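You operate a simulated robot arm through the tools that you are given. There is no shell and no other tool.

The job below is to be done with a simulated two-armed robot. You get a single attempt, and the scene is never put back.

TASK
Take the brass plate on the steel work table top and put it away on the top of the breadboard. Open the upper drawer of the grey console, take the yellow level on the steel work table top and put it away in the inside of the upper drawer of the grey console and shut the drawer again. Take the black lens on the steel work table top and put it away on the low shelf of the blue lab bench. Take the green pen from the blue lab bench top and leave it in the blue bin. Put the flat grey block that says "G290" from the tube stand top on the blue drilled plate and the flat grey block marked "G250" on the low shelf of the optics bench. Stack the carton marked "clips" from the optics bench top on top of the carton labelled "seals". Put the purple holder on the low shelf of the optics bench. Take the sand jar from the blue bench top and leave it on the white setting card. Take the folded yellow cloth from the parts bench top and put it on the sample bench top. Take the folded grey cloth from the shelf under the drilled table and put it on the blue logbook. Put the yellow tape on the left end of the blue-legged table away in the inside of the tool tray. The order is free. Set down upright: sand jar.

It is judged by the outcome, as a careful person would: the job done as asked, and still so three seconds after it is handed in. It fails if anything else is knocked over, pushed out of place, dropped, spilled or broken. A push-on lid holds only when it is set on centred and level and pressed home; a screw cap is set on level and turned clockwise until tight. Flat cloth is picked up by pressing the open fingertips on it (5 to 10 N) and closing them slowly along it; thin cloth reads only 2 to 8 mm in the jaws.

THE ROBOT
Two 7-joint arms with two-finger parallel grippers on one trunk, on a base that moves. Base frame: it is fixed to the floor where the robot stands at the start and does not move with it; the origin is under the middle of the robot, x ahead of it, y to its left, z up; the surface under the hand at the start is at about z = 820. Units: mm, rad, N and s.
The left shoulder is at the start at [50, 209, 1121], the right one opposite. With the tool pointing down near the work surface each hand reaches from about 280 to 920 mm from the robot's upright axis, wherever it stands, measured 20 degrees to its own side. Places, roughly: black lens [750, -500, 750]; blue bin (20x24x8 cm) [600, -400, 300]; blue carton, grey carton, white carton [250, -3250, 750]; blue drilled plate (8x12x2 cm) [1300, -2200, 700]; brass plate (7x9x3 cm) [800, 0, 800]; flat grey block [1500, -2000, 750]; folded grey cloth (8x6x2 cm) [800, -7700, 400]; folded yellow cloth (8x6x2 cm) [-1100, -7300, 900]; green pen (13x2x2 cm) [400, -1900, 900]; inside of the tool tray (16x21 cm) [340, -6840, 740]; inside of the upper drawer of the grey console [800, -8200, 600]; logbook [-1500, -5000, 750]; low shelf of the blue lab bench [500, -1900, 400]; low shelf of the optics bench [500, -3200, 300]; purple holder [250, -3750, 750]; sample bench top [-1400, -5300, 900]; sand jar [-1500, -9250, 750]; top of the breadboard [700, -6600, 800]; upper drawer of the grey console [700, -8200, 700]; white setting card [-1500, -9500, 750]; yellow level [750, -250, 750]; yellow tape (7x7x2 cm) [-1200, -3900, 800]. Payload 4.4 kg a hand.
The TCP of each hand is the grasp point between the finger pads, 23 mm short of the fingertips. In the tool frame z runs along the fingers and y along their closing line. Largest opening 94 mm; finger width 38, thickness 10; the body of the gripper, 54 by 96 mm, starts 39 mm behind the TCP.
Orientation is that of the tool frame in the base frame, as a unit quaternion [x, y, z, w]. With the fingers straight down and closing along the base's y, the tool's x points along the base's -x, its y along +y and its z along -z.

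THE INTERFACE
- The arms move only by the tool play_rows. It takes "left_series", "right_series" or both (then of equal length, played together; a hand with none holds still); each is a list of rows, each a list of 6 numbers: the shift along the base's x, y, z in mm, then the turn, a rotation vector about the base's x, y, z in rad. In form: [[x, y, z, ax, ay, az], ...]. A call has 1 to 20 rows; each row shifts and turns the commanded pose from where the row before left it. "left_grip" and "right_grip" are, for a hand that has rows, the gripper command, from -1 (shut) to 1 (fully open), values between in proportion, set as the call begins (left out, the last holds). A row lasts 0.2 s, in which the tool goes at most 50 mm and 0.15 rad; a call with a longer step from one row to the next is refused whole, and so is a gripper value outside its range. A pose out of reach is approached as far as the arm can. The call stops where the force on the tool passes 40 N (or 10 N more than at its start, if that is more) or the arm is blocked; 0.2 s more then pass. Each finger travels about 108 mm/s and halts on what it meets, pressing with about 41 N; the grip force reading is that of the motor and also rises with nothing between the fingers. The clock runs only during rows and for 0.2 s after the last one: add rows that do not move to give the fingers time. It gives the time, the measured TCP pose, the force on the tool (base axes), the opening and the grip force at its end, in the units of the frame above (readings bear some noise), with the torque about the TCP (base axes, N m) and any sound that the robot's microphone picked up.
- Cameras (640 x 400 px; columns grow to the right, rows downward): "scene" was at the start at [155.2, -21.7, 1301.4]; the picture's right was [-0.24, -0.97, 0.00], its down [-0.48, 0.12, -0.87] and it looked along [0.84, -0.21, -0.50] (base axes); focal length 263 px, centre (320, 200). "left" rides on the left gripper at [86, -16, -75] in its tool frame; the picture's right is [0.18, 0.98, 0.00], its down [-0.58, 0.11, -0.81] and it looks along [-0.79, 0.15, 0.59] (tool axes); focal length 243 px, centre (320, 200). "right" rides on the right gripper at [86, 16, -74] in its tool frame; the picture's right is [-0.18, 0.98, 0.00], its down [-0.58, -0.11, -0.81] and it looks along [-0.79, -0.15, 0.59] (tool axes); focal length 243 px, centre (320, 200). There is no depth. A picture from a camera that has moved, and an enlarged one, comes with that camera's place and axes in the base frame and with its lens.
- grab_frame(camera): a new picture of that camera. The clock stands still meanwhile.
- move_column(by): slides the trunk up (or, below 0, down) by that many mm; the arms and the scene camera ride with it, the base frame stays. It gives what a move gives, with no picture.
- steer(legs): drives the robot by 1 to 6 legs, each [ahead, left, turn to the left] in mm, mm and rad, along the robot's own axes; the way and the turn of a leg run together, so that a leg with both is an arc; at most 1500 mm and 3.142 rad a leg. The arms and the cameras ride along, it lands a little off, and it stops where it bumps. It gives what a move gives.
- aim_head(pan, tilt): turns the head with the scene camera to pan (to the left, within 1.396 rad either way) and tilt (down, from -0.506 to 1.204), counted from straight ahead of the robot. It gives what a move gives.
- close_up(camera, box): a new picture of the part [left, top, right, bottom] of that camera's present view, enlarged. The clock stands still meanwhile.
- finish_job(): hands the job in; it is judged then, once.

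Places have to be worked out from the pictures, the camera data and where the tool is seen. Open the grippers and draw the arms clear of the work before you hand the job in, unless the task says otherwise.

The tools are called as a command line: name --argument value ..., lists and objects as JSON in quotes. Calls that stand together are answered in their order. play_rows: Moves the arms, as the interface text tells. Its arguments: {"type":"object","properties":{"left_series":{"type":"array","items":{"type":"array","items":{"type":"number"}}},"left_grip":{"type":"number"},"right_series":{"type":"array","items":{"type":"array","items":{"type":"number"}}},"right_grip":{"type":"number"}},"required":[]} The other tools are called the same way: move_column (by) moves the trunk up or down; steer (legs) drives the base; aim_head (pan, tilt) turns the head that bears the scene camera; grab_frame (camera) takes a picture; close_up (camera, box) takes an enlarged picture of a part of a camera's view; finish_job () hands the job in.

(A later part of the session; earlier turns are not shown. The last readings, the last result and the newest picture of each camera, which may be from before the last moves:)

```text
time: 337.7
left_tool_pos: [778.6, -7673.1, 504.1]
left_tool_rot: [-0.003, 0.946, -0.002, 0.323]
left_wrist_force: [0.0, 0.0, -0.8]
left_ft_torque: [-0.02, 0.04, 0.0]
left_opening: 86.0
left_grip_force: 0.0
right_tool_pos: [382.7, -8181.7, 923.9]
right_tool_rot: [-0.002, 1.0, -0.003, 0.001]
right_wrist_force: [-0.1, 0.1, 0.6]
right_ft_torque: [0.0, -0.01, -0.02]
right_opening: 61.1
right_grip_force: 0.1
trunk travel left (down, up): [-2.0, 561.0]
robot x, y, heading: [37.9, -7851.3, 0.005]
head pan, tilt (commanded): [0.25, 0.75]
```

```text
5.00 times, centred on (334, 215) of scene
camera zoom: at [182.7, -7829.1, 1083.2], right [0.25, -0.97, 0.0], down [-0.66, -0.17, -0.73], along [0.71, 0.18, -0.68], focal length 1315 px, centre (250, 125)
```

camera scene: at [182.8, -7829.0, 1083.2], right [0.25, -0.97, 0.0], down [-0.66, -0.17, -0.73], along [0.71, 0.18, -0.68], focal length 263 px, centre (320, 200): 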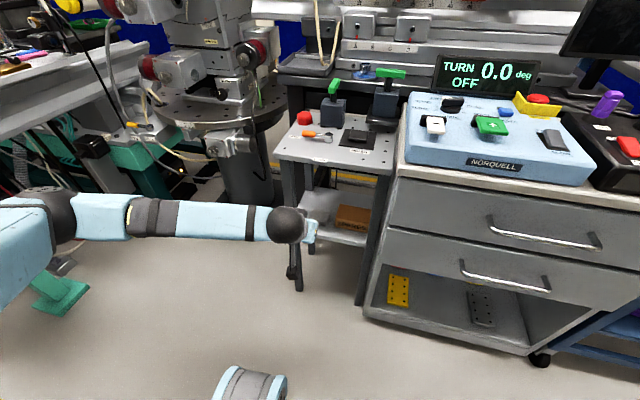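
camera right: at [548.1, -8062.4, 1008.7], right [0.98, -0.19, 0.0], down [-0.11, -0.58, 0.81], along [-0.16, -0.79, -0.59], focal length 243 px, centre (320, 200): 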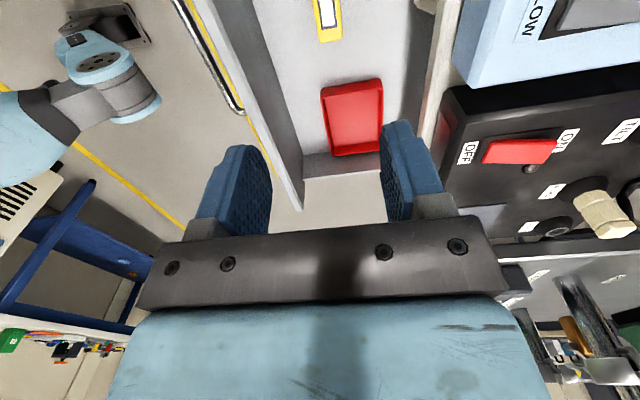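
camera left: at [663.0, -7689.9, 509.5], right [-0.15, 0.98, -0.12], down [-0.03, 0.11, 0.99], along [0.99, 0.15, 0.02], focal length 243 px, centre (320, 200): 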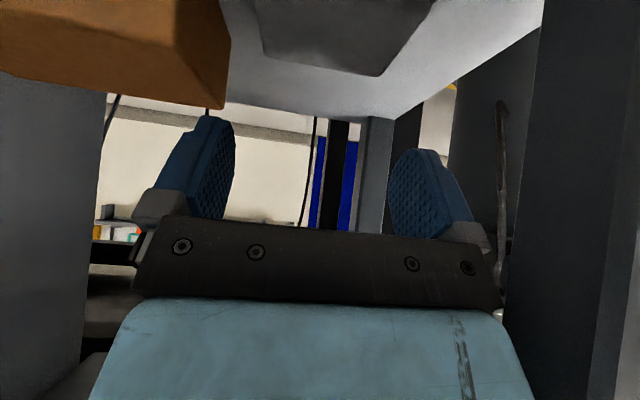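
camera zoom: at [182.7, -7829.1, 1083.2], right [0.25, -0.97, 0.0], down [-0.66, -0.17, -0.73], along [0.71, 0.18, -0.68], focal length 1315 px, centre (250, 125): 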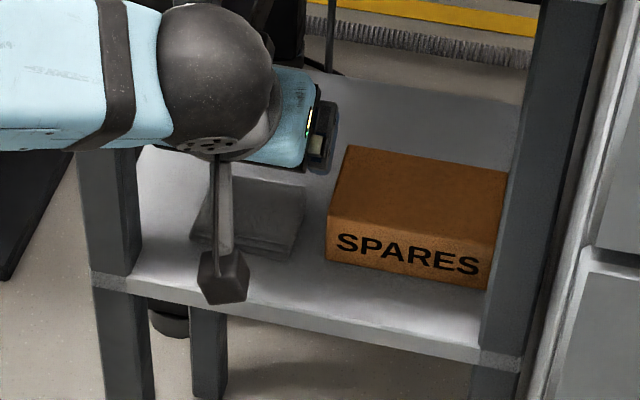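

play_rows --left_series '[[0, -1, -15, 0, 0, 0], [0, 0, -15, 0, 0, 0], [0, 0, -10, 0, 0, 0], [0, 0, 0, 0, 0, 0]]'

play_rows --left_series '[[0, 0, -6, 0, 0, 0], [0, 0, -5, 0, 0, 0], [0, 0, -3, 0, 0, 0], [0, 0, 0, 0, 0, 0]]'

grab_frame --camera "left"

```text
time: 338.7
left_tool_pos: [779.0, -7673.6, 464.3]
left_tool_rot: [-0.002, 0.946, -0.002, 0.324]
left_wrist_force: [0.3, 0.1, 0.4]
left_ft_torque: [-0.02, -0.02, -0.02]
left_opening: 85.8
left_grip_force: 0.0
right_tool_pos: [383.2, -8181.4, 923.2]
right_tool_rot: [-0.003, 1.0, -0.003, -0.001]
right_wrist_force: [-0.1, 0.6, 0.6]
right_ft_torque: [-0.01, -0.01, 0.02]
right_opening: 61.0
right_grip_force: 0.1
trunk travel left (down, up): [-2.0, 561.0]
robot x, y, heading: [34.4, -7856.2, 0.006]
head pan, tilt (commanded): [0.25, 0.75]
```

```text
time: 339.7
left_tool_pos: [779.0, -7673.6, 450.3]
left_tool_rot: [-0.002, 0.946, -0.002, 0.324]
left_wrist_force: [-1.0, 0.0, 0.8]
left_ft_torque: [0.02, 0.04, 0.03]
left_opening: 86.1
left_grip_force: 0.1
right_tool_pos: [382.2, -8182.3, 923.8]
right_tool_rot: [-0.003, 1.0, -0.003, 0.001]
right_wrist_force: [0.7, -0.8, -0.3]
right_ft_torque: [0.02, 0.02, 0.0]
right_opening: 61.0
right_grip_force: 0.0
trunk travel left (down, up): [-2.0, 561.0]
robot x, y, heading: [36.0, -7852.6, 0.004]
head pan, tilt (commanded): [0.25, 0.75]
```

```text
taken
camera left: at [663.3, -7690.3, 456.3], right [-0.15, 0.98, -0.12], down [-0.03, 0.11, 0.99], along [0.99, 0.15, 0.02], focal length 243 px, centre (320, 200)
```

left: 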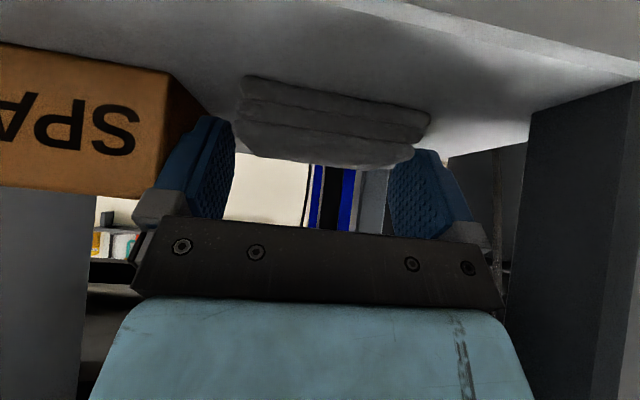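

Fingers straddle the cloth without touching. I lower a few more millimetres and close on its sides.

play_rows --left_series '[[0, 0, -3, 0, 0, 0], [0, 0, -3, 0, 0, 0], [0, 0, 0, 0, 0, 0]]'

play_rows --left_series '[[0, 0, 0, 0, 0, 0], [0, 0, 0, 0, 0, 0]]' --left_grip 0.55

play_rows --left_series '[[0, 0, 0, 0, 0, 0], [0, 0, 0, 0, 0, 0]]' --left_grip 0.4

play_rows --left_series '[[0, 0, 0, 0, 0, 0], [0, 0, 0, 0, 0, 0], [0, 0, 0, 0, 0, 0]]' --left_grip 0.2

grab_frame --camera "left"

```text
time: 340.3
left_tool_pos: [780.8, -7673.9, 450.2]
left_tool_rot: [-0.004, 0.945, -0.002, 0.327]
left_wrist_force: [-19.3, 0.9, 23.8]
left_ft_torque: [1.13, 0.6, 0.95]
left_opening: 86.2
left_grip_force: 0.1
right_tool_pos: [380.2, -8182.4, 924.1]
right_tool_rot: [-0.003, 1.0, -0.003, 0.003]
right_wrist_force: [-0.1, 0.2, 0.1]
right_ft_torque: [0.0, 0.02, 0.0]
right_opening: 60.8
right_grip_force: 0.1
trunk travel left (down, up): [-2.0, 561.0]
robot x, y, heading: [28.9, -7855.4, 0.006]
head pan, tilt (commanded): [0.25, 0.75]
stopped in row 3 (left hand): the force on the tool passed its limit at 41 N (the readings are from after the stop); the commanded pose is now the measured one
```

```text
time: 341.0
left_tool_pos: [779.2, -7670.7, 449.3]
left_tool_rot: [-0.005, 0.945, 0.001, 0.326]
left_wrist_force: [-16.6, 4.9, 20.0]
left_ft_torque: [0.99, 0.53, 0.74]
left_opening: 75.5
left_grip_force: 3.2
right_tool_pos: [380.8, -8180.7, 923.6]
right_tool_rot: [-0.004, 1.0, -0.003, 0.002]
right_wrist_force: [-0.2, 0.5, -0.1]
right_ft_torque: [0.04, -0.05, -0.01]
right_opening: 60.9
right_grip_force: 0.1
trunk travel left (down, up): [-2.0, 561.0]
robot x, y, heading: [38.0, -7849.7, 0.006]
head pan, tilt (commanded): [0.25, 0.75]
stopped in row 2 (left hand): the force on the tool passed its limit at 41 N (the readings are from after the stop); the commanded pose is now the measured one
```

```text
time: 341.6
left_tool_pos: [780.1, -7670.0, 450.7]
left_tool_rot: [-0.007, 0.945, 0.002, 0.327]
left_wrist_force: [-18.1, 18.7, 26.9]
left_ft_torque: [1.02, 0.55, 0.18]
left_opening: 71.4
left_grip_force: 5.9
right_tool_pos: [380.7, -8180.5, 925.7]
right_tool_rot: [-0.004, 1.0, -0.003, 0.004]
right_wrist_force: [0.3, -0.2, 0.2]
right_ft_torque: [0.02, 0.0, -0.02]
right_opening: 60.9
right_grip_force: 0.0
trunk travel left (down, up): [-2.0, 561.0]
robot x, y, heading: [33.9, -7851.3, 0.009]
head pan, tilt (commanded): [0.25, 0.75]
```

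```text
time: 342.4
left_tool_pos: [782.5, -7669.9, 448.9]
left_tool_rot: [-0.004, 0.945, 0.001, 0.327]
left_wrist_force: [-2.0, 19.7, 26.1]
left_ft_torque: [1.53, 0.1, 0.07]
left_opening: 69.0
left_grip_force: 40.9
right_tool_pos: [381.0, -8180.7, 924.7]
right_tool_rot: [-0.003, 1.0, -0.002, 0.002]
right_wrist_force: [0.5, 0.7, -0.6]
right_ft_torque: [0.0, 0.0, -0.04]
right_opening: 61.0
right_grip_force: 0.2
trunk travel left (down, up): [-2.0, 561.0]
robot x, y, heading: [35.7, -7848.9, 0.008]
head pan, tilt (commanded): [0.25, 0.75]
```

```text
taken
camera left: at [665.3, -7687.4, 455.1], right [-0.15, 0.98, -0.12], down [-0.04, 0.11, 0.99], along [0.99, 0.16, 0.03], focal length 243 px, centre (320, 200)
```

left: 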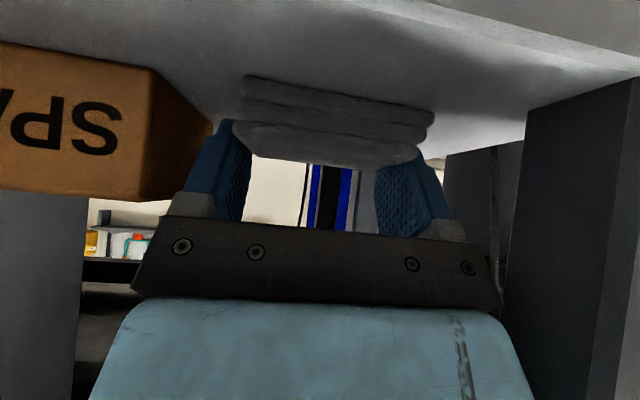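

The fingers hold the cloth by its sides (69 mm, 41 N). I lift it gently and check that it comes along.

play_rows --left_series '[[0, 0, 5, 0, 0, 0], [0, 0, 8, 0, 0, 0], [0, 0, 12, 0, 0, 0], [0, 0, 0, 0, 0, 0]]' --left_grip -1

grab_frame --camera "left"

close_up --camera "scene" --box '[270, 175, 398, 255]'

```text
time: 343.4
left_tool_pos: [778.9, -7671.3, 471.4]
left_tool_rot: [-0.004, 0.946, 0.0, 0.325]
left_wrist_force: [-0.7, 0.0, -0.7]
left_ft_torque: [0.03, 0.0, 0.02]
left_opening: 68.9
left_grip_force: 41.3
right_tool_pos: [383.9, -8181.0, 923.6]
right_tool_rot: [-0.003, 1.0, -0.003, 0.0]
right_wrist_force: [0.4, 0.2, -0.2]
right_ft_torque: [0.01, -0.01, 0.01]
right_opening: 61.1
right_grip_force: 0.0
trunk travel left (down, up): [-2.0, 561.0]
robot x, y, heading: [37.2, -7851.1, 0.007]
head pan, tilt (commanded): [0.25, 0.75]
```

```text
taken
camera left: at [663.6, -7688.9, 477.8], right [-0.15, 0.98, -0.12], down [-0.04, 0.11, 0.99], along [0.99, 0.16, 0.02], focal length 243 px, centre (320, 200)
```

left: 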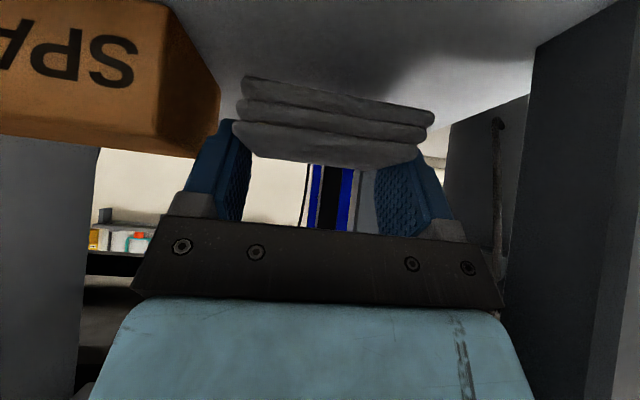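

```text
5.00 times, centred on (334, 215) of scene
camera zoom: at [182.1, -7828.6, 1083.1], right [0.25, -0.97, 0.0], down [-0.66, -0.17, -0.73], along [0.71, 0.18, -0.68], focal length 1315 px, centre (250, 125)
```

zoom: 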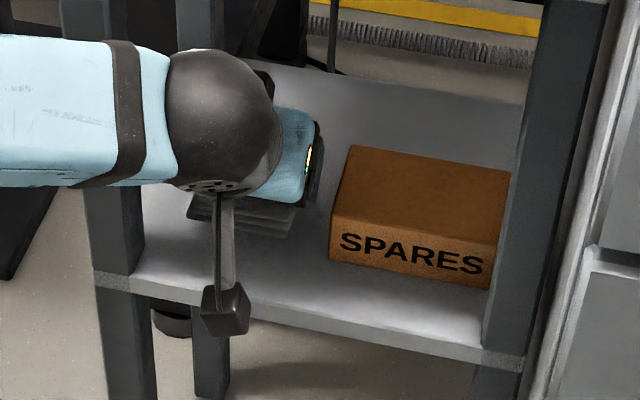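

The cloth is lifted. I withdraw the hand out from the shelf the way it came.

play_rows --left_series '[[-10, 0, 12, 0, 0, 0], [-22, 0, 12, 0, 0, 0], [-25, 0, 10, 0, 0, 0], [-25, 0, 10, 0, 0, 0], [-25, 0, 10, 0, 0, 0], [-25, 0, 10, 0, 0, 0], [-25, 0, 10, 0, 0, 0], [-25, 0, 10, 0, 0, 0], [-25, 0, 10, 0, 0, 0]]'

grab_frame --camera "scene"

```text
time: 345.4
left_tool_pos: [574.3, -7672.6, 566.4]
left_tool_rot: [-0.004, 0.946, -0.001, 0.325]
left_wrist_force: [-0.1, -0.1, -0.8]
left_ft_torque: [0.0, -0.01, 0.0]
left_opening: 68.6
left_grip_force: 40.6
right_tool_pos: [382.8, -8181.1, 924.1]
right_tool_rot: [-0.003, 1.0, -0.003, 0.0]
right_wrist_force: [0.6, -0.1, 0.3]
right_ft_torque: [0.02, 0.04, 0.0]
right_opening: 61.4
right_grip_force: 0.1
trunk travel left (down, up): [-2.0, 561.0]
robot x, y, heading: [35.7, -7846.5, 0.003]
head pan, tilt (commanded): [0.25, 0.75]
```

```text
taken
camera scene: at [182.0, -7828.6, 1083.2], right [0.25, -0.97, 0.0], down [-0.66, -0.17, -0.73], along [0.71, 0.18, -0.68], focal length 263 px, centre (320, 200)
```

scene: 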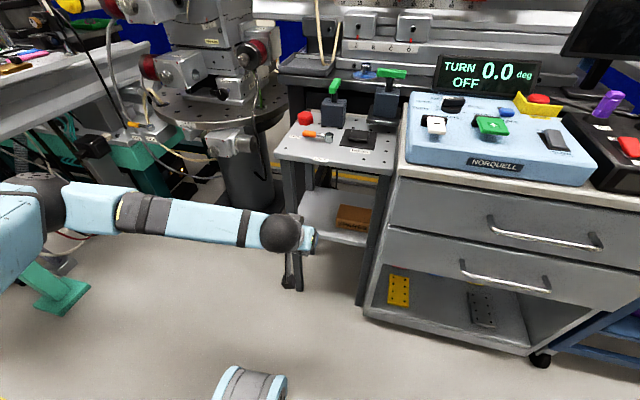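

I back into the aisle, raise the trunk, tuck the left hand, and turn round towards the parts bench.

steer --legs '[[-420, 0, 0]]'

move_column --by 200

play_rows --left_series '[[-12, 10, 35, 0, 0, 0], [-12, 10, 35, 0, 0, 0], [-12, 10, 35, 0, 0, 0], [-12, 10, 35, 0, 0, 0], [-12, 10, 35, 0, 0, 0], [-12, 10, 35, 0, 0, 0], [-12, 10, 35, 0, 0, 0], [-12, 10, 35, 0, 0, 0], [-12, 10, 35, 0, 0, 0]]'

grab_frame --camera "left"

aim_head --pan 1.35 --tilt 0.4

grab_frame --camera "scene"

```text
time: 347.9
left_tool_pos: [156.2, -7674.1, 565.4]
left_tool_rot: [-0.004, 0.946, 0.0, 0.325]
left_wrist_force: [0.1, -0.4, -0.6]
left_ft_torque: [0.01, 0.01, 0.01]
left_opening: 68.7
left_grip_force: 40.6
right_tool_pos: [-36.6, -8184.9, 923.5]
right_tool_rot: [-0.002, 1.0, -0.003, 0.0]
right_wrist_force: [0.0, -0.2, 0.4]
right_ft_torque: [0.04, -0.04, -0.01]
right_opening: 61.0
right_grip_force: 0.1
trunk travel left (down, up): [-2.0, 561.0]
robot x, y, heading: [-387.9, -7852.0, 0.01]
head pan, tilt (commanded): [0.25, 0.75]
```

```text
time: 350.1
left_tool_pos: [156.8, -7675.5, 766.7]
left_tool_rot: [-0.005, 0.946, 0.0, 0.324]
left_wrist_force: [-0.3, -0.3, 0.4]
left_ft_torque: [0.0, 0.02, 0.0]
left_opening: 68.6
left_grip_force: 41.0
right_tool_pos: [-34.7, -8183.6, 1123.1]
right_tool_rot: [-0.002, 1.0, -0.002, 0.0]
right_wrist_force: [0.0, 0.7, -0.6]
right_ft_torque: [0.0, 0.0, 0.01]
right_opening: 61.2
right_grip_force: 0.0
trunk travel left (down, up): [-202.0, 361.0]
robot x, y, heading: [-386.2, -7854.3, 0.002]
head pan, tilt (commanded): [0.25, 0.75]
```

```text
time: 352.1
left_tool_pos: [46.5, -7584.5, 1080.5]
left_tool_rot: [-0.004, 0.946, 0.0, 0.325]
left_wrist_force: [-0.6, -0.1, 0.0]
left_ft_torque: [0.0, 0.02, 0.0]
left_opening: 68.8
left_grip_force: 41.1
right_tool_pos: [-36.6, -8183.2, 1123.7]
right_tool_rot: [-0.002, 1.0, -0.003, 0.001]
right_wrist_force: [0.2, -0.1, -0.4]
right_ft_torque: [0.02, 0.01, 0.0]
right_opening: 60.9
right_grip_force: 0.1
trunk travel left (down, up): [-202.0, 361.0]
robot x, y, heading: [-385.1, -7854.4, 0.007]
head pan, tilt (commanded): [0.25, 0.75]
```

```text
taken
camera left: at [-68.7, -7601.1, 1087.1], right [-0.15, 0.98, -0.12], down [-0.04, 0.11, 0.99], along [0.99, 0.16, 0.02], focal length 243 px, centre (320, 200)
```

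left: 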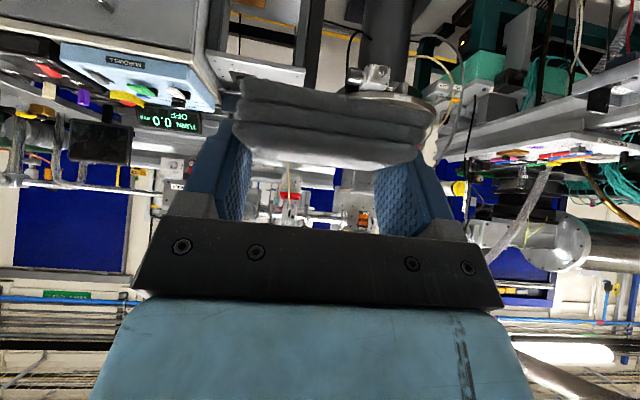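

```text
time: 353.4
left_tool_pos: [48.3, -7584.1, 1080.3]
left_tool_rot: [-0.004, 0.946, -0.001, 0.325]
left_wrist_force: [-0.4, -0.5, -0.2]
left_ft_torque: [-0.01, 0.01, 0.02]
left_opening: 68.8
left_grip_force: 40.6
right_tool_pos: [-34.8, -8183.0, 1124.4]
right_tool_rot: [-0.003, 1.0, -0.003, 0.0]
right_wrist_force: [0.2, -0.9, -1.7]
right_ft_torque: [0.01, 0.02, 0.04]
right_opening: 61.2
right_grip_force: 0.0
trunk travel left (down, up): [-202.0, 361.0]
robot x, y, heading: [-385.8, -7853.6, 0.003]
head pan, tilt (commanded): [1.349, 0.4]
```

```text
taken
camera scene: at [-296.8, -7761.6, 1314.3], right [0.98, -0.22, 0.0], down [-0.08, -0.38, -0.92], along [0.2, 0.9, -0.39], focal length 263 px, centre (320, 200)
```

scene: 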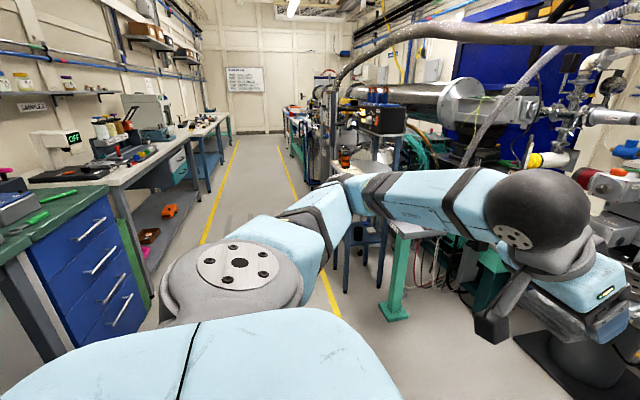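

The aisle is free for a turn. I move to y≈-7500 and turn half round to face the parts bench.

steer --legs '[[0, 350, 0], [0, 0, 3.138]]'

aim_head --pan -0.3 --tilt 0.55

grab_frame --camera "scene"

```text
time: 364.3
left_tool_pos: [-828.4, -7753.6, 1080.9]
left_tool_rot: [0.946, -0.016, -0.325, -0.007]
left_wrist_force: [0.5, 0.8, -0.2]
left_ft_torque: [0.04, -0.02, 0.0]
left_opening: 68.6
left_grip_force: 41.1
right_tool_pos: [-719.9, -7159.8, 1122.7]
right_tool_rot: [1.0, -0.018, 0.0, -0.002]
right_wrist_force: [0.6, -1.7, -0.9]
right_ft_torque: [-0.01, 0.01, -0.01]
right_opening: 61.0
right_grip_force: 0.0
trunk travel left (down, up): [-202.0, 361.0]
robot x, y, heading: [-389.1, -7504.5, 3.105]
head pan, tilt (commanded): [1.349, 0.4]
```

```text
time: 366.0
left_tool_pos: [-829.4, -7753.4, 1080.8]
left_tool_rot: [0.946, -0.016, -0.324, -0.007]
left_wrist_force: [0.0, 1.0, -0.7]
left_ft_torque: [0.01, 0.0, 0.03]
left_opening: 68.9
left_grip_force: 40.9
right_tool_pos: [-720.1, -7157.5, 1123.7]
right_tool_rot: [1.0, -0.018, 0.0, -0.002]
right_wrist_force: [0.0, 0.5, -0.2]
right_ft_torque: [0.02, 0.01, 0.01]
right_opening: 61.1
right_grip_force: 0.2
trunk travel left (down, up): [-202.0, 361.0]
robot x, y, heading: [-389.9, -7502.1, 3.106]
head pan, tilt (commanded): [-0.3, 0.55]
```

```text
taken
camera scene: at [-538.1, -7471.2, 1300.6], right [0.33, 0.94, 0.0], down [0.49, -0.17, -0.85], along [-0.8, 0.28, -0.52], focal length 263 px, centre (320, 200)
```

scene: 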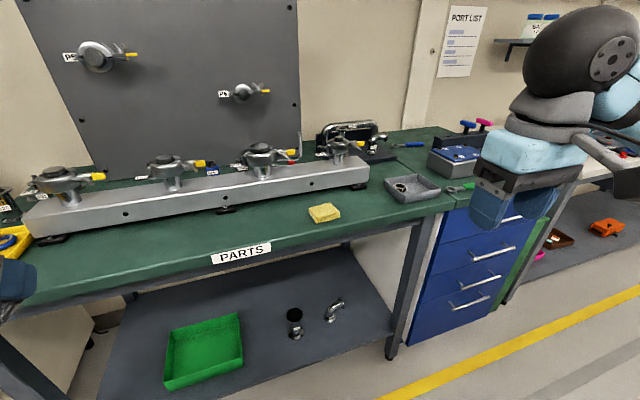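

The yellow cloth lies on the green parts bench near its front edge. I zoom in to measure it.

close_up --camera "scene" --box '[260, 170, 400, 258]'

grab_frame --camera "right"

```text
4.55 times, centred on (330, 214) of scene
camera zoom: at [-538.1, -7471.2, 1300.6], right [0.33, 0.94, 0.0], down [0.49, -0.17, -0.85], along [-0.8, 0.28, -0.52], focal length 1196 px, centre (274, 136)
```

zoom: 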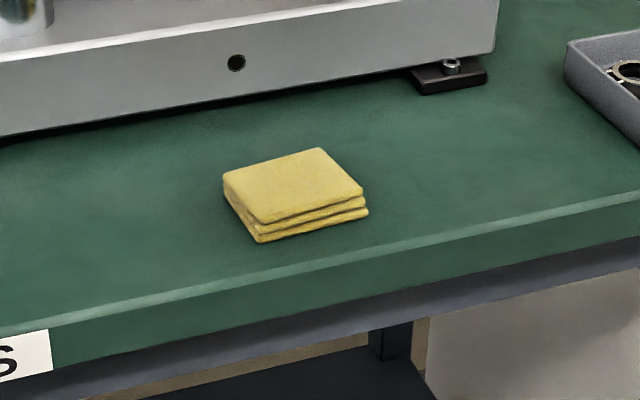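

```text
taken
camera right: at [-633.2, -7178.0, 1198.7], right [-0.22, -0.98, -0.01], down [-0.58, 0.13, 0.81], along [-0.79, 0.18, -0.59], focal length 243 px, centre (320, 200)
```

right: 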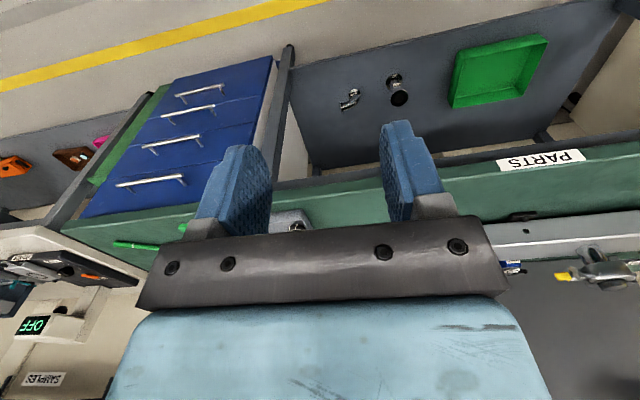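

The cloth centre is at about [-1064,-7277], its long side (≈67 mm) nearly along y, bench top z≈905. I bring the right hand above it, turned 13° to match.

play_rows --right_series '[[-38, -13, -10, 0, 0, 0.025], [-38, -13, -12, 0, 0, 0.025], [-38, -13, -12, 0, 0, 0.025], [-38, -13, -12, 0, 0, 0.025], [-38, -13, -12, 0, 0, 0.025], [-38, -13, -12, 0, 0, 0.025], [-38, -13, -12, 0, 0, 0.025], [-38, -14, -12, 0, 0, 0.025], [-38, -14, -12, 0, 0, 0.027], [0, 0, 0, 0, 0, 0]]' --right_grip 0.92

grab_frame --camera "right"

close_up --camera "scene" --box '[240, 120, 400, 220]'

```text
time: 368.2
left_tool_pos: [-827.7, -7753.0, 1080.9]
left_tool_rot: [0.946, -0.016, -0.325, -0.007]
left_wrist_force: [0.4, 0.9, -0.3]
left_ft_torque: [0.02, -0.04, 0.0]
left_opening: 68.9
left_grip_force: 40.6
right_tool_pos: [-1062.3, -7279.6, 1019.4]
right_tool_rot: [0.995, 0.095, -0.001, -0.003]
right_wrist_force: [-0.3, -0.6, -0.2]
right_ft_torque: [-0.01, 0.04, 0.02]
right_opening: 90.0
right_grip_force: 0.0
trunk travel left (down, up): [-202.0, 361.0]
robot x, y, heading: [-385.3, -7500.3, 3.11]
head pan, tilt (commanded): [-0.3, 0.55]
```

```text
taken
camera right: at [-974.0, -7278.9, 1093.5], right [0.0, -1.0, -0.01], down [-0.59, -0.01, 0.81], along [-0.81, 0.0, -0.59], focal length 243 px, centre (320, 200)
```

right: 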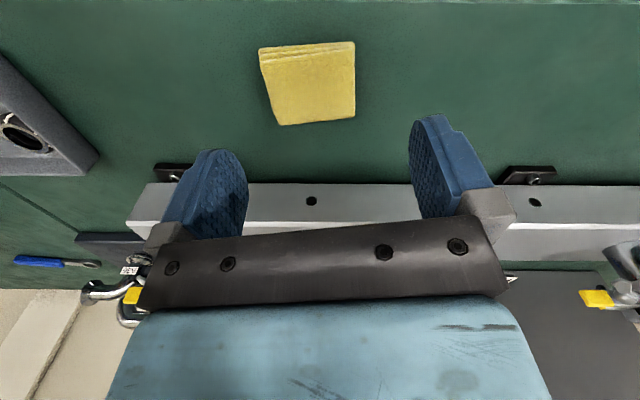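

```text
4.00 times, centred on (320, 170) of scene
camera zoom: at [-537.5, -7470.6, 1300.7], right [0.33, 0.94, 0.0], down [0.49, -0.17, -0.85], along [-0.8, 0.28, -0.52], focal length 1052 px, centre (320, 320)
```

zoom: 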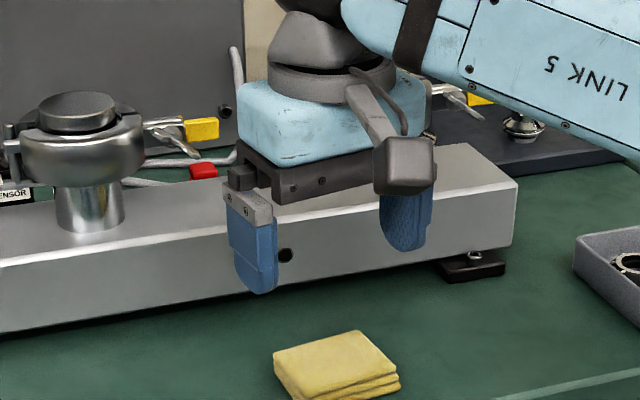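

The right camera refines the centre to about [-1068,-7274]. I shift and descend over the cloth, feeling for the bench.

play_rows --right_series '[[-6, 6, -20, 0, 0, 0], [0, 0, -25, 0, 0, 0], [0, 0, -20, 0, 0, 0], [0, 0, -10, 0, 0, 0], [0, 0, 0, 0, 0, 0]]'

grab_frame --camera "right"

close_up --camera "scene" --box '[260, 140, 400, 228]'

```text
time: 369.4
left_tool_pos: [-828.9, -7753.0, 1080.6]
left_tool_rot: [0.946, -0.017, -0.325, -0.008]
left_wrist_force: [-0.2, -0.2, -0.6]
left_ft_torque: [-0.03, 0.02, -0.03]
left_opening: 68.6
left_grip_force: 40.9
right_tool_pos: [-1067.1, -7271.5, 942.7]
right_tool_rot: [0.996, 0.094, -0.001, -0.002]
right_wrist_force: [0.0, -0.7, -0.5]
right_ft_torque: [-0.01, 0.01, -0.01]
right_opening: 90.0
right_grip_force: 0.1
trunk travel left (down, up): [-202.0, 361.0]
robot x, y, heading: [-387.6, -7506.0, 3.104]
head pan, tilt (commanded): [-0.3, 0.55]
```

```text
taken
camera right: at [-979.6, -7271.4, 1017.9], right [0.0, -1.0, -0.01], down [-0.59, -0.01, 0.81], along [-0.81, 0.0, -0.59], focal length 243 px, centre (320, 200)
```

right: 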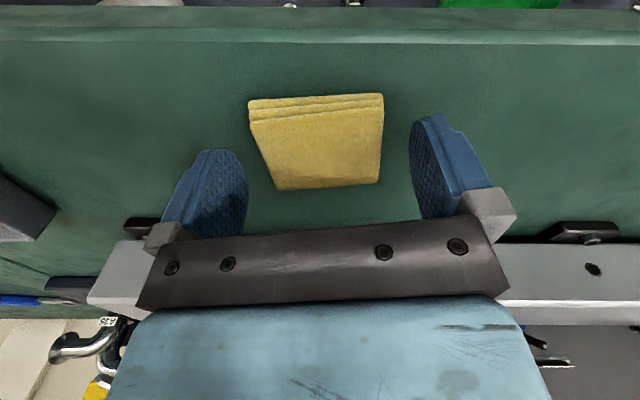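

```text
4.55 times, centred on (330, 184) of scene
camera zoom: at [-538.0, -7471.2, 1300.6], right [0.33, 0.94, 0.0], down [0.49, -0.17, -0.85], along [-0.8, 0.28, -0.52], focal length 1196 px, centre (274, 273)
```

zoom: 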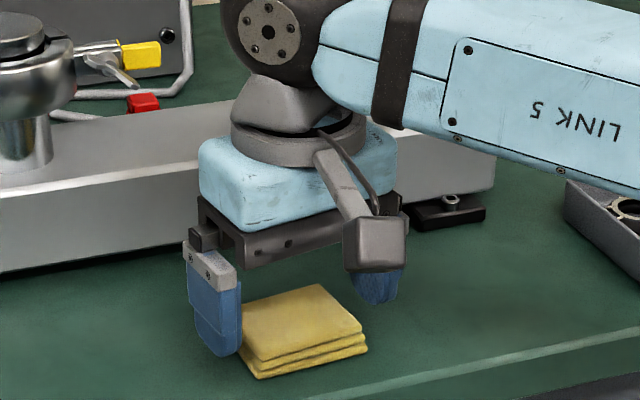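

play_rows --right_series '[[0, -1, -6, 0, 0, 0], [0, 0, -4, 0, 0, 0], [0, 0, -3, 0, 0, 0], [0, 0, 0, 0, 0, 0]]'

play_rows --right_series '[[0, 0, -3, 0, 0, 0], [0, 0, -3, 0, 0, 0], [0, 0, 0, 0, 0, 0]]'

```text
time: 370.4
left_tool_pos: [-829.2, -7754.1, 1079.9]
left_tool_rot: [0.946, -0.016, -0.324, -0.006]
left_wrist_force: [0.2, -0.2, -0.3]
left_ft_torque: [0.02, 0.02, -0.02]
left_opening: 68.6
left_grip_force: 41.1
right_tool_pos: [-1068.2, -7273.7, 929.4]
right_tool_rot: [0.996, 0.094, 0.0, -0.002]
right_wrist_force: [-0.1, 0.1, -0.3]
right_ft_torque: [0.02, -0.02, -0.01]
right_opening: 90.4
right_grip_force: 0.1
trunk travel left (down, up): [-202.0, 361.0]
robot x, y, heading: [-386.1, -7506.8, 3.105]
head pan, tilt (commanded): [-0.3, 0.55]
```

```text
time: 371.2
left_tool_pos: [-828.9, -7753.7, 1079.4]
left_tool_rot: [0.946, -0.016, -0.325, -0.007]
left_wrist_force: [0.1, -0.1, 0.1]
left_ft_torque: [0.0, 0.02, -0.01]
left_opening: 68.7
left_grip_force: 40.4
right_tool_pos: [-1067.1, -7273.4, 923.5]
right_tool_rot: [0.995, 0.095, -0.001, -0.003]
right_wrist_force: [-0.2, 0.6, 0.4]
right_ft_torque: [0.0, 0.02, 0.0]
right_opening: 90.1
right_grip_force: 0.1
trunk travel left (down, up): [-202.0, 361.0]
robot x, y, heading: [-386.8, -7507.0, 3.103]
head pan, tilt (commanded): [-0.3, 0.55]
```

play_rows --right_series '[[0, 0, -3, 0, 0, 0], [0, 0, -3, 0, 0, 0], [0, 0, 0, 0, 0, 0]]'

play_rows --right_series '[[0, 0, -2, 0, 0, 0], [0, 0, -2, 0, 0, 0], [0, 0, 0, 0, 0, 0]]'

grab_frame --camera "right"

```text
time: 372.0
left_tool_pos: [-826.7, -7755.2, 1081.7]
left_tool_rot: [0.945, -0.016, -0.326, -0.007]
left_wrist_force: [0.5, -0.3, -0.7]
left_ft_torque: [0.0, 0.02, 0.02]
left_opening: 68.8
left_grip_force: 41.1
right_tool_pos: [-1067.7, -7273.9, 923.5]
right_tool_rot: [0.995, 0.095, -0.004, -0.002]
right_wrist_force: [-11.4, 1.1, 34.5]
right_ft_torque: [-1.49, -0.69, -0.25]
right_opening: 89.2
right_grip_force: 0.1
trunk travel left (down, up): [-202.0, 361.0]
robot x, y, heading: [-387.4, -7506.6, 3.108]
head pan, tilt (commanded): [-0.3, 0.55]
```

```text
time: 372.4
left_tool_pos: [-826.5, -7752.2, 1081.8]
left_tool_rot: [0.945, -0.016, -0.326, -0.007]
left_wrist_force: [0.2, 1.1, -0.2]
left_ft_torque: [-0.05, -0.01, 0.04]
left_opening: 68.5
left_grip_force: 41.4
right_tool_pos: [-1067.0, -7272.9, 924.0]
right_tool_rot: [0.995, 0.095, -0.006, 0.0]
right_wrist_force: [9.0, 0.8, 16.7]
right_ft_torque: [-0.7, -0.63, 0.6]
right_opening: 90.8
right_grip_force: 0.6
trunk travel left (down, up): [-202.0, 361.0]
robot x, y, heading: [-383.2, -7504.7, 3.103]
head pan, tilt (commanded): [-0.3, 0.55]
stopped in row 2 (right hand): the force on the tool passed its limit at 48 N (the readings are from after the stop); the commanded pose is now the measured one
```

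```text
taken
camera right: at [-978.1, -7272.1, 997.5], right [0.0, -1.0, 0.0], down [-0.58, 0.0, 0.81], along [-0.81, 0.0, -0.58], focal length 243 px, centre (320, 200)
```

right: 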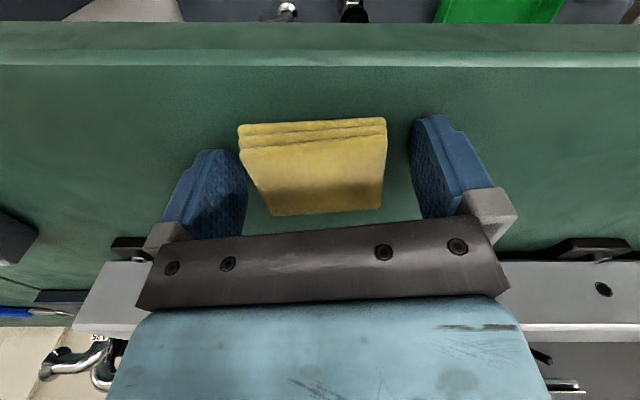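

The fingertips are on the bench (z≈900). I raise 2 mm, shift 4 mm towards +y to centre, and close slowly on the cloth's sides.

play_rows --right_series '[[0, 0, 3, 0, 0, 0], [0, 4, 0, 0, 0, 0], [0, 0, 0, 0, 0, 0]]'

play_rows --right_series '[[0, 0, 0, 0, 0, 0], [0, 0, 0, 0, 0, 0], [0, 0, 0, 0, 0, 0]]' --right_grip 0.5

play_rows --right_series '[[0, 0, 0, 0, 0, 0], [0, 0, 0, 0, 0, 0], [0, 0, 0, 0, 0, 0], [0, 0, 0, 0, 0, 0]]' --right_grip -1

play_rows --right_series '[[0, 0, 8, 0, 0, 0], [0, 0, 15, 0, 0, 0], [0, 0, 25, 0, 0, 0], [0, 0, 0, 0, 0, 0]]'

grab_frame --camera "right"

```text
time: 373.2
left_tool_pos: [-828.3, -7754.0, 1081.0]
left_tool_rot: [0.946, -0.015, -0.324, -0.006]
left_wrist_force: [0.6, 0.0, -0.4]
left_ft_torque: [-0.01, 0.0, 0.02]
left_opening: 68.8
left_grip_force: 40.8
right_tool_pos: [-1069.0, -7269.0, 923.7]
right_tool_rot: [0.996, 0.092, -0.004, -0.002]
right_wrist_force: [-0.3, -2.8, 4.1]
right_ft_torque: [-0.26, -0.07, -0.13]
right_opening: 91.4
right_grip_force: 1.6
trunk travel left (down, up): [-202.0, 361.0]
robot x, y, heading: [-389.3, -7506.6, 3.106]
head pan, tilt (commanded): [-0.3, 0.55]
```

```text
time: 374.0
left_tool_pos: [-828.9, -7753.2, 1080.2]
left_tool_rot: [0.945, -0.016, -0.325, -0.007]
left_wrist_force: [-0.2, -0.4, 0.1]
left_ft_torque: [-0.02, -0.01, 0.04]
left_opening: 69.0
left_grip_force: 41.7
right_tool_pos: [-1069.4, -7268.8, 922.7]
right_tool_rot: [0.996, 0.094, -0.003, -0.001]
right_wrist_force: [0.3, -0.2, 0.8]
right_ft_torque: [-0.03, -0.01, 0.0]
right_opening: 71.5
right_grip_force: 11.3
trunk travel left (down, up): [-202.0, 361.0]
robot x, y, heading: [-384.8, -7506.2, 3.106]
head pan, tilt (commanded): [-0.3, 0.55]
```

```text
time: 375.0
left_tool_pos: [-828.4, -7752.8, 1081.6]
left_tool_rot: [0.946, -0.017, -0.324, -0.008]
left_wrist_force: [0.8, -0.5, -0.7]
left_ft_torque: [0.02, 0.02, 0.0]
left_opening: 68.7
left_grip_force: 41.5
right_tool_pos: [-1069.2, -7269.3, 922.9]
right_tool_rot: [0.996, 0.093, -0.004, -0.001]
right_wrist_force: [0.3, 0.0, -1.1]
right_ft_torque: [-0.01, -0.01, 0.0]
right_opening: 70.8
right_grip_force: 41.1
trunk travel left (down, up): [-202.0, 361.0]
robot x, y, heading: [-384.8, -7504.8, 3.105]
head pan, tilt (commanded): [-0.3, 0.55]
```

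```text
time: 376.0
left_tool_pos: [-829.2, -7753.3, 1080.6]
left_tool_rot: [0.945, -0.016, -0.325, -0.007]
left_wrist_force: [0.2, -0.6, 0.2]
left_ft_torque: [0.01, 0.0, -0.02]
left_opening: 68.6
left_grip_force: 41.0
right_tool_pos: [-1070.7, -7268.9, 970.6]
right_tool_rot: [0.995, 0.095, -0.004, -0.001]
right_wrist_force: [0.0, 0.3, -0.4]
right_ft_torque: [0.0, 0.0, 0.02]
right_opening: 70.1
right_grip_force: 41.0
trunk travel left (down, up): [-202.0, 361.0]
robot x, y, heading: [-383.3, -7505.6, 3.105]
head pan, tilt (commanded): [-0.3, 0.55]
```

```text
taken
camera right: at [-981.9, -7268.3, 1045.2], right [0.0, -1.0, 0.0], down [-0.59, 0.0, 0.81], along [-0.81, 0.0, -0.59], focal length 243 px, centre (320, 200)
```

right: 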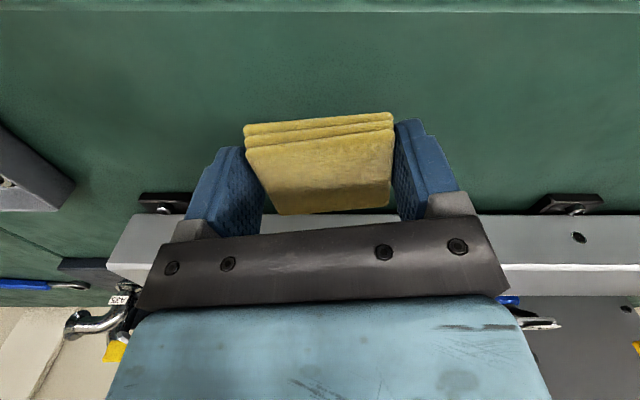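

The yellow cloth is held (70 mm) and lifted. I tuck the right arm and drive along the aisle towards the sample bench.

play_rows --right_series '[[20, 6, 30, 0, 0, -0.025], [39, 12, 20, 0, 0, -0.025], [39, 12, 15, 0, 0, -0.025], [39, 12, 15, 0, 0, -0.025], [42, 13, 15, 0, 0, -0.025], [42, 14, 15, 0, 0, -0.025], [42, 14, 15, 0, 0, -0.025], [42, 14, 15, 0, 0, -0.025], [42, 14, 13, 0, 0, -0.027]]'

steer --legs '[[0, -1100, 0.036], [0, -1150, 0]]'

aim_head --pan 0.0 --tilt 0.5

grab_frame --camera "scene"

```text
time: 378.0
left_tool_pos: [-828.2, -7752.9, 1081.1]
left_tool_rot: [0.945, -0.016, -0.325, -0.007]
left_wrist_force: [0.9, 0.3, 0.0]
left_ft_torque: [0.01, 0.02, -0.01]
left_opening: 68.6
left_grip_force: 41.4
right_tool_pos: [-721.5, -7156.1, 1124.4]
right_tool_rot: [1.0, -0.02, -0.004, -0.001]
right_wrist_force: [0.1, 0.5, -0.6]
right_ft_torque: [-0.04, 0.02, 0.0]
right_opening: 69.5
right_grip_force: 40.8
trunk travel left (down, up): [-202.0, 361.0]
robot x, y, heading: [-390.1, -7501.2, 3.105]
head pan, tilt (commanded): [-0.3, 0.55]
```

```text
time: 398.0
left_tool_pos: [-807.8, -5513.7, 1080.5]
left_tool_rot: [0.946, 0.006, -0.325, 0.001]
left_wrist_force: [-0.9, 0.1, -0.2]
left_ft_torque: [0.01, -0.01, 0.0]
left_opening: 68.7
left_grip_force: 40.8
right_tool_pos: [-727.5, -4912.9, 1122.9]
right_tool_rot: [1.0, 0.003, -0.004, -0.001]
right_wrist_force: [-0.2, -0.2, -0.2]
right_ft_torque: [-0.02, 0.0, 0.02]
right_opening: 68.8
right_grip_force: 41.1
trunk travel left (down, up): [-202.0, 361.0]
robot x, y, heading: [-376.6, -5240.7, -3.133]
head pan, tilt (commanded): [-0.3, 0.55]
```

```text
time: 398.8
left_tool_pos: [-806.9, -5513.9, 1081.1]
left_tool_rot: [0.946, 0.005, -0.324, 0.001]
left_wrist_force: [0.3, 0.3, 0.5]
left_ft_torque: [0.02, 0.01, -0.01]
left_opening: 68.7
left_grip_force: 40.4
right_tool_pos: [-728.4, -4913.0, 1123.1]
right_tool_rot: [1.0, 0.002, -0.003, -0.001]
right_wrist_force: [0.1, -0.7, -0.2]
right_ft_torque: [0.0, 0.0, -0.01]
right_opening: 68.8
right_grip_force: 40.9
trunk travel left (down, up): [-202.0, 361.0]
robot x, y, heading: [-376.8, -5247.6, -3.136]
head pan, tilt (commanded): [0.0, 0.499]
```

```text
taken
camera scene: at [-534.6, -5246.2, 1305.1], right [-0.01, 1.0, 0.0], down [0.48, 0.0, -0.88], along [-0.88, -0.01, -0.48], focal length 263 px, centre (320, 200)
```

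scene: 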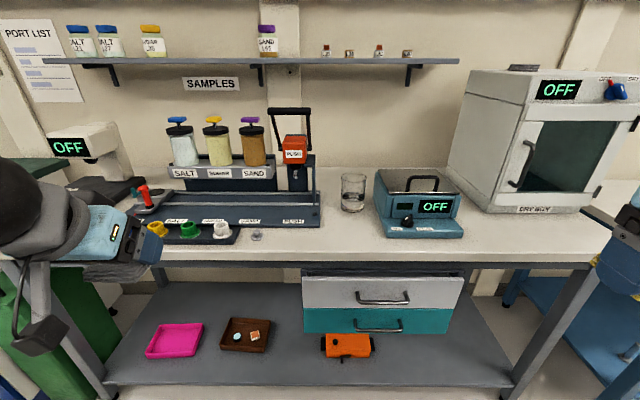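

This is the sample bench; there is free room in front of the glass beaker. I pan right to find the blue logbook.

aim_head --pan -0.7 --tilt 0.5

grab_frame --camera "scene"

aim_head --pan 0.0 --tilt 0.6

close_up --camera "scene" --box '[200, 130, 440, 280]'

```text
time: 399.9
left_tool_pos: [-807.6, -5514.3, 1081.6]
left_tool_rot: [0.946, 0.006, -0.325, 0.001]
left_wrist_force: [0.5, -0.1, -0.9]
left_ft_torque: [0.01, 0.0, 0.02]
left_opening: 68.7
left_grip_force: 41.1
right_tool_pos: [-727.1, -4914.2, 1123.1]
right_tool_rot: [1.0, 0.002, -0.003, -0.001]
right_wrist_force: [-0.5, -0.1, -0.3]
right_ft_torque: [-0.05, 0.01, 0.03]
right_opening: 68.8
right_grip_force: 40.9
trunk travel left (down, up): [-202.0, 361.0]
robot x, y, heading: [-377.7, -5243.8, -3.129]
head pan, tilt (commanded): [-0.7, 0.499]
```

```text
taken
camera scene: at [-513.6, -5187.6, 1305.1], right [0.64, 0.77, 0.0], down [0.37, -0.31, -0.88], along [-0.68, 0.56, -0.48], focal length 263 px, centre (320, 200)
```

scene: 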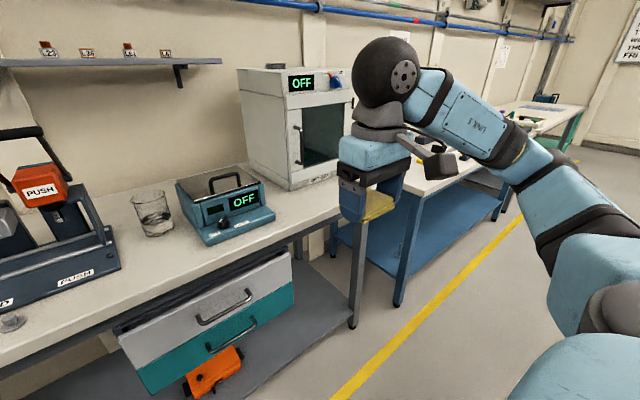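

```text
time: 400.9
left_tool_pos: [-808.5, -5514.7, 1080.7]
left_tool_rot: [0.946, 0.005, -0.325, 0.0]
left_wrist_force: [-0.6, 0.1, 0.0]
left_ft_torque: [0.03, 0.02, 0.02]
left_opening: 68.7
left_grip_force: 41.3
right_tool_pos: [-727.6, -4913.1, 1124.0]
right_tool_rot: [1.0, 0.002, -0.003, 0.0]
right_wrist_force: [-0.3, -0.7, -1.1]
right_ft_torque: [0.01, 0.01, 0.04]
right_opening: 68.8
right_grip_force: 41.5
trunk travel left (down, up): [-202.0, 361.0]
robot x, y, heading: [-377.1, -5247.6, -3.132]
head pan, tilt (commanded): [0.0, 0.6]
```

```text
2.67 times, centred on (320, 205) of scene
camera zoom: at [-532.0, -5246.2, 1296.1], right [-0.01, 1.0, 0.0], down [0.56, 0.0, -0.83], along [-0.83, -0.01, -0.56], focal length 701 px, centre (320, 187)
```

zoom: 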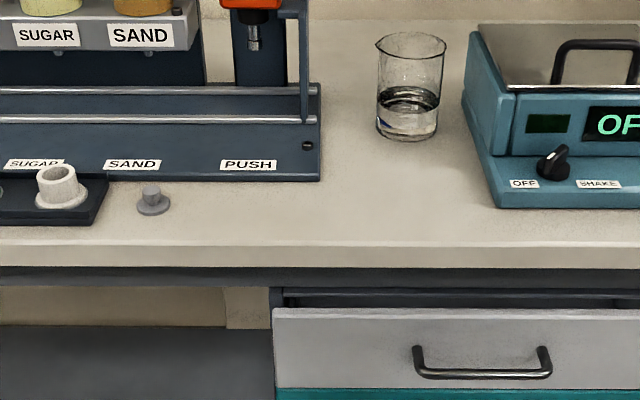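

The sample bench top triangulates to z≈893 with its front edge at x≈-1033; free space is around [-1100,-5175]. I bring the right hand there at z≈1000.

play_rows --right_series '[[-37, -26, -12, 0, 0, 0], [-37, -26, -12, 0, 0, 0], [-37, -26, -12, 0, 0, 0], [-37, -26, -12, 0, 0, 0], [-37, -26, -12, 0, 0, 0], [-37, -26, -12, 0, 0, 0], [-37, -26, -12, 0, 0, 0], [-37, -26, -12, 0, 0, 0], [-37, -26, -12, 0, 0, 0], [-38, -27, -12, 0, 0, 0], [0, 0, 0, 0, 0, 0]]'

grab_frame --camera "scene"

grab_frame --camera "right"

```text
time: 403.3
left_tool_pos: [-807.9, -5513.8, 1080.5]
left_tool_rot: [0.946, 0.004, -0.325, 0.0]
left_wrist_force: [-0.5, -0.6, 0.0]
left_ft_torque: [-0.02, 0.0, 0.0]
left_opening: 68.5
left_grip_force: 41.0
right_tool_pos: [-1095.9, -5173.8, 1005.0]
right_tool_rot: [1.0, 0.003, -0.004, -0.001]
right_wrist_force: [0.0, -0.7, -0.3]
right_ft_torque: [0.0, 0.02, 0.0]
right_opening: 68.6
right_grip_force: 40.6
trunk travel left (down, up): [-202.0, 361.0]
robot x, y, heading: [-375.7, -5247.7, -3.135]
head pan, tilt (commanded): [0.0, 0.6]
```

```text
taken
camera scene: at [-531.5, -5245.4, 1296.2], right [-0.01, 1.0, 0.0], down [0.56, 0.0, -0.83], along [-0.83, -0.01, -0.56], focal length 263 px, centre (320, 200)
```

scene: 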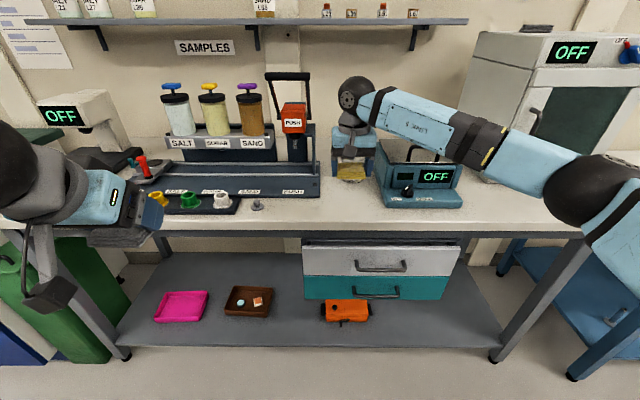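

```text
taken
camera right: at [-1009.1, -5189.6, 1079.1], right [-0.18, -0.98, 0.0], down [-0.58, 0.1, 0.81], along [-0.8, 0.15, -0.58], focal length 243 px, centre (320, 200)
```

right: 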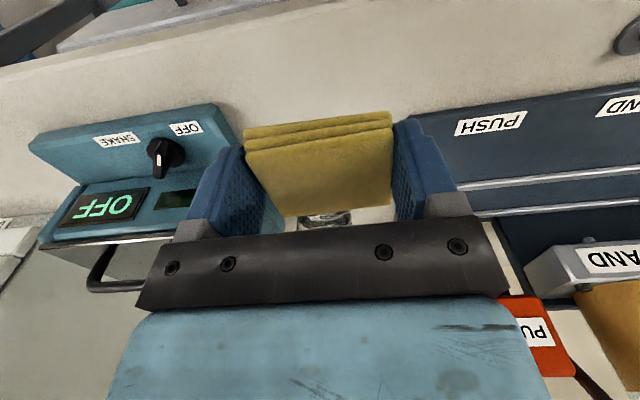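

The cloth is over the gap between dispenser and shaker, in front of the beaker. I lower it, the last bit finely.

play_rows --right_series '[[0, 3, -25, 0, 0, 0], [0, 3, -25, 0, 0, 0], [0, 0, -20, 0, 0, 0], [0, 0, -8, 0, 0, 0], [0, 0, 0, 0, 0, 0]]'

play_rows --right_series '[[0, 0, -4, 0, 0, 0], [0, 0, -3, 0, 0, 0], [0, 0, 0, 0, 0, 0]]'

close_up --camera "scene" --box '[280, 110, 440, 210]'

```text
time: 404.5
left_tool_pos: [-808.4, -5513.5, 1081.2]
left_tool_rot: [0.946, 0.005, -0.325, 0.001]
left_wrist_force: [-0.2, -0.7, 0.0]
left_ft_torque: [-0.03, 0.0, 0.03]
left_opening: 68.8
left_grip_force: 41.5
right_tool_pos: [-1097.8, -5167.7, 925.9]
right_tool_rot: [1.0, 0.002, -0.003, -0.001]
right_wrist_force: [-0.3, -0.3, -0.1]
right_ft_torque: [0.03, 0.0, 0.0]
right_opening: 68.5
right_grip_force: 41.0
trunk travel left (down, up): [-202.0, 361.0]
robot x, y, heading: [-374.5, -5243.8, -3.134]
head pan, tilt (commanded): [0.0, 0.6]
```

```text
time: 405.3
left_tool_pos: [-808.2, -5515.1, 1079.8]
left_tool_rot: [0.946, 0.006, -0.324, 0.0]
left_wrist_force: [0.8, -0.6, -0.7]
left_ft_torque: [0.02, 0.0, 0.01]
left_opening: 68.8
left_grip_force: 40.5
right_tool_pos: [-1097.2, -5168.0, 919.2]
right_tool_rot: [1.0, 0.003, -0.004, -0.001]
right_wrist_force: [0.2, -1.1, -0.2]
right_ft_torque: [-0.01, -0.03, -0.01]
right_opening: 68.7
right_grip_force: 40.8
trunk travel left (down, up): [-202.0, 361.0]
robot x, y, heading: [-378.9, -5242.7, -3.132]
head pan, tilt (commanded): [0.0, 0.6]
```

```text
4.00 times, centred on (360, 160) of scene
camera zoom: at [-532.0, -5246.3, 1296.1], right [-0.01, 1.0, 0.0], down [0.56, 0.0, -0.83], along [-0.83, -0.01, -0.56], focal length 1052 px, centre (160, 360)
```

zoom: 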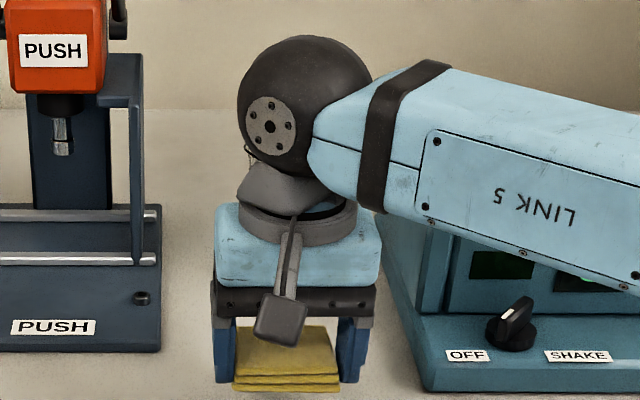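

play_rows --right_series '[[0, 0, -3, 0, 0, 0], [0, 0, -2, 0, 0, 0], [0, 0, 0, 0, 0, 0]]'

play_rows --right_series '[[0, 0, -2, 0, 0, 0], [0, 0, -2, 0, 0, 0], [0, 0, 0, 0, 0, 0]]'

```text
time: 406.1
left_tool_pos: [-807.8, -5513.5, 1081.1]
left_tool_rot: [0.946, 0.005, -0.325, 0.001]
left_wrist_force: [-0.2, -0.6, 0.3]
left_ft_torque: [0.0, -0.01, -0.01]
left_opening: 68.6
left_grip_force: 40.6
right_tool_pos: [-1097.4, -5168.4, 912.5]
right_tool_rot: [1.0, 0.003, -0.003, 0.0]
right_wrist_force: [-0.2, -0.4, -0.7]
right_ft_torque: [-0.01, -0.02, 0.03]
right_opening: 68.7
right_grip_force: 41.7
trunk travel left (down, up): [-202.0, 361.0]
robot x, y, heading: [-377.9, -5246.3, -3.134]
head pan, tilt (commanded): [0.0, 0.6]
```

```text
time: 406.9
left_tool_pos: [-807.8, -5516.0, 1080.2]
left_tool_rot: [0.946, 0.006, -0.324, 0.001]
left_wrist_force: [0.0, -0.3, 0.3]
left_ft_torque: [0.0, 0.02, 0.02]
left_opening: 68.4
left_grip_force: 41.6
right_tool_pos: [-1098.0, -5168.8, 909.1]
right_tool_rot: [1.0, 0.002, -0.004, -0.001]
right_wrist_force: [-0.6, -1.0, 0.7]
right_ft_torque: [-0.02, 0.0, 0.04]
right_opening: 69.0
right_grip_force: 41.0
trunk travel left (down, up): [-202.0, 361.0]
robot x, y, heading: [-376.4, -5244.0, -3.139]
head pan, tilt (commanded): [0.0, 0.6]
```

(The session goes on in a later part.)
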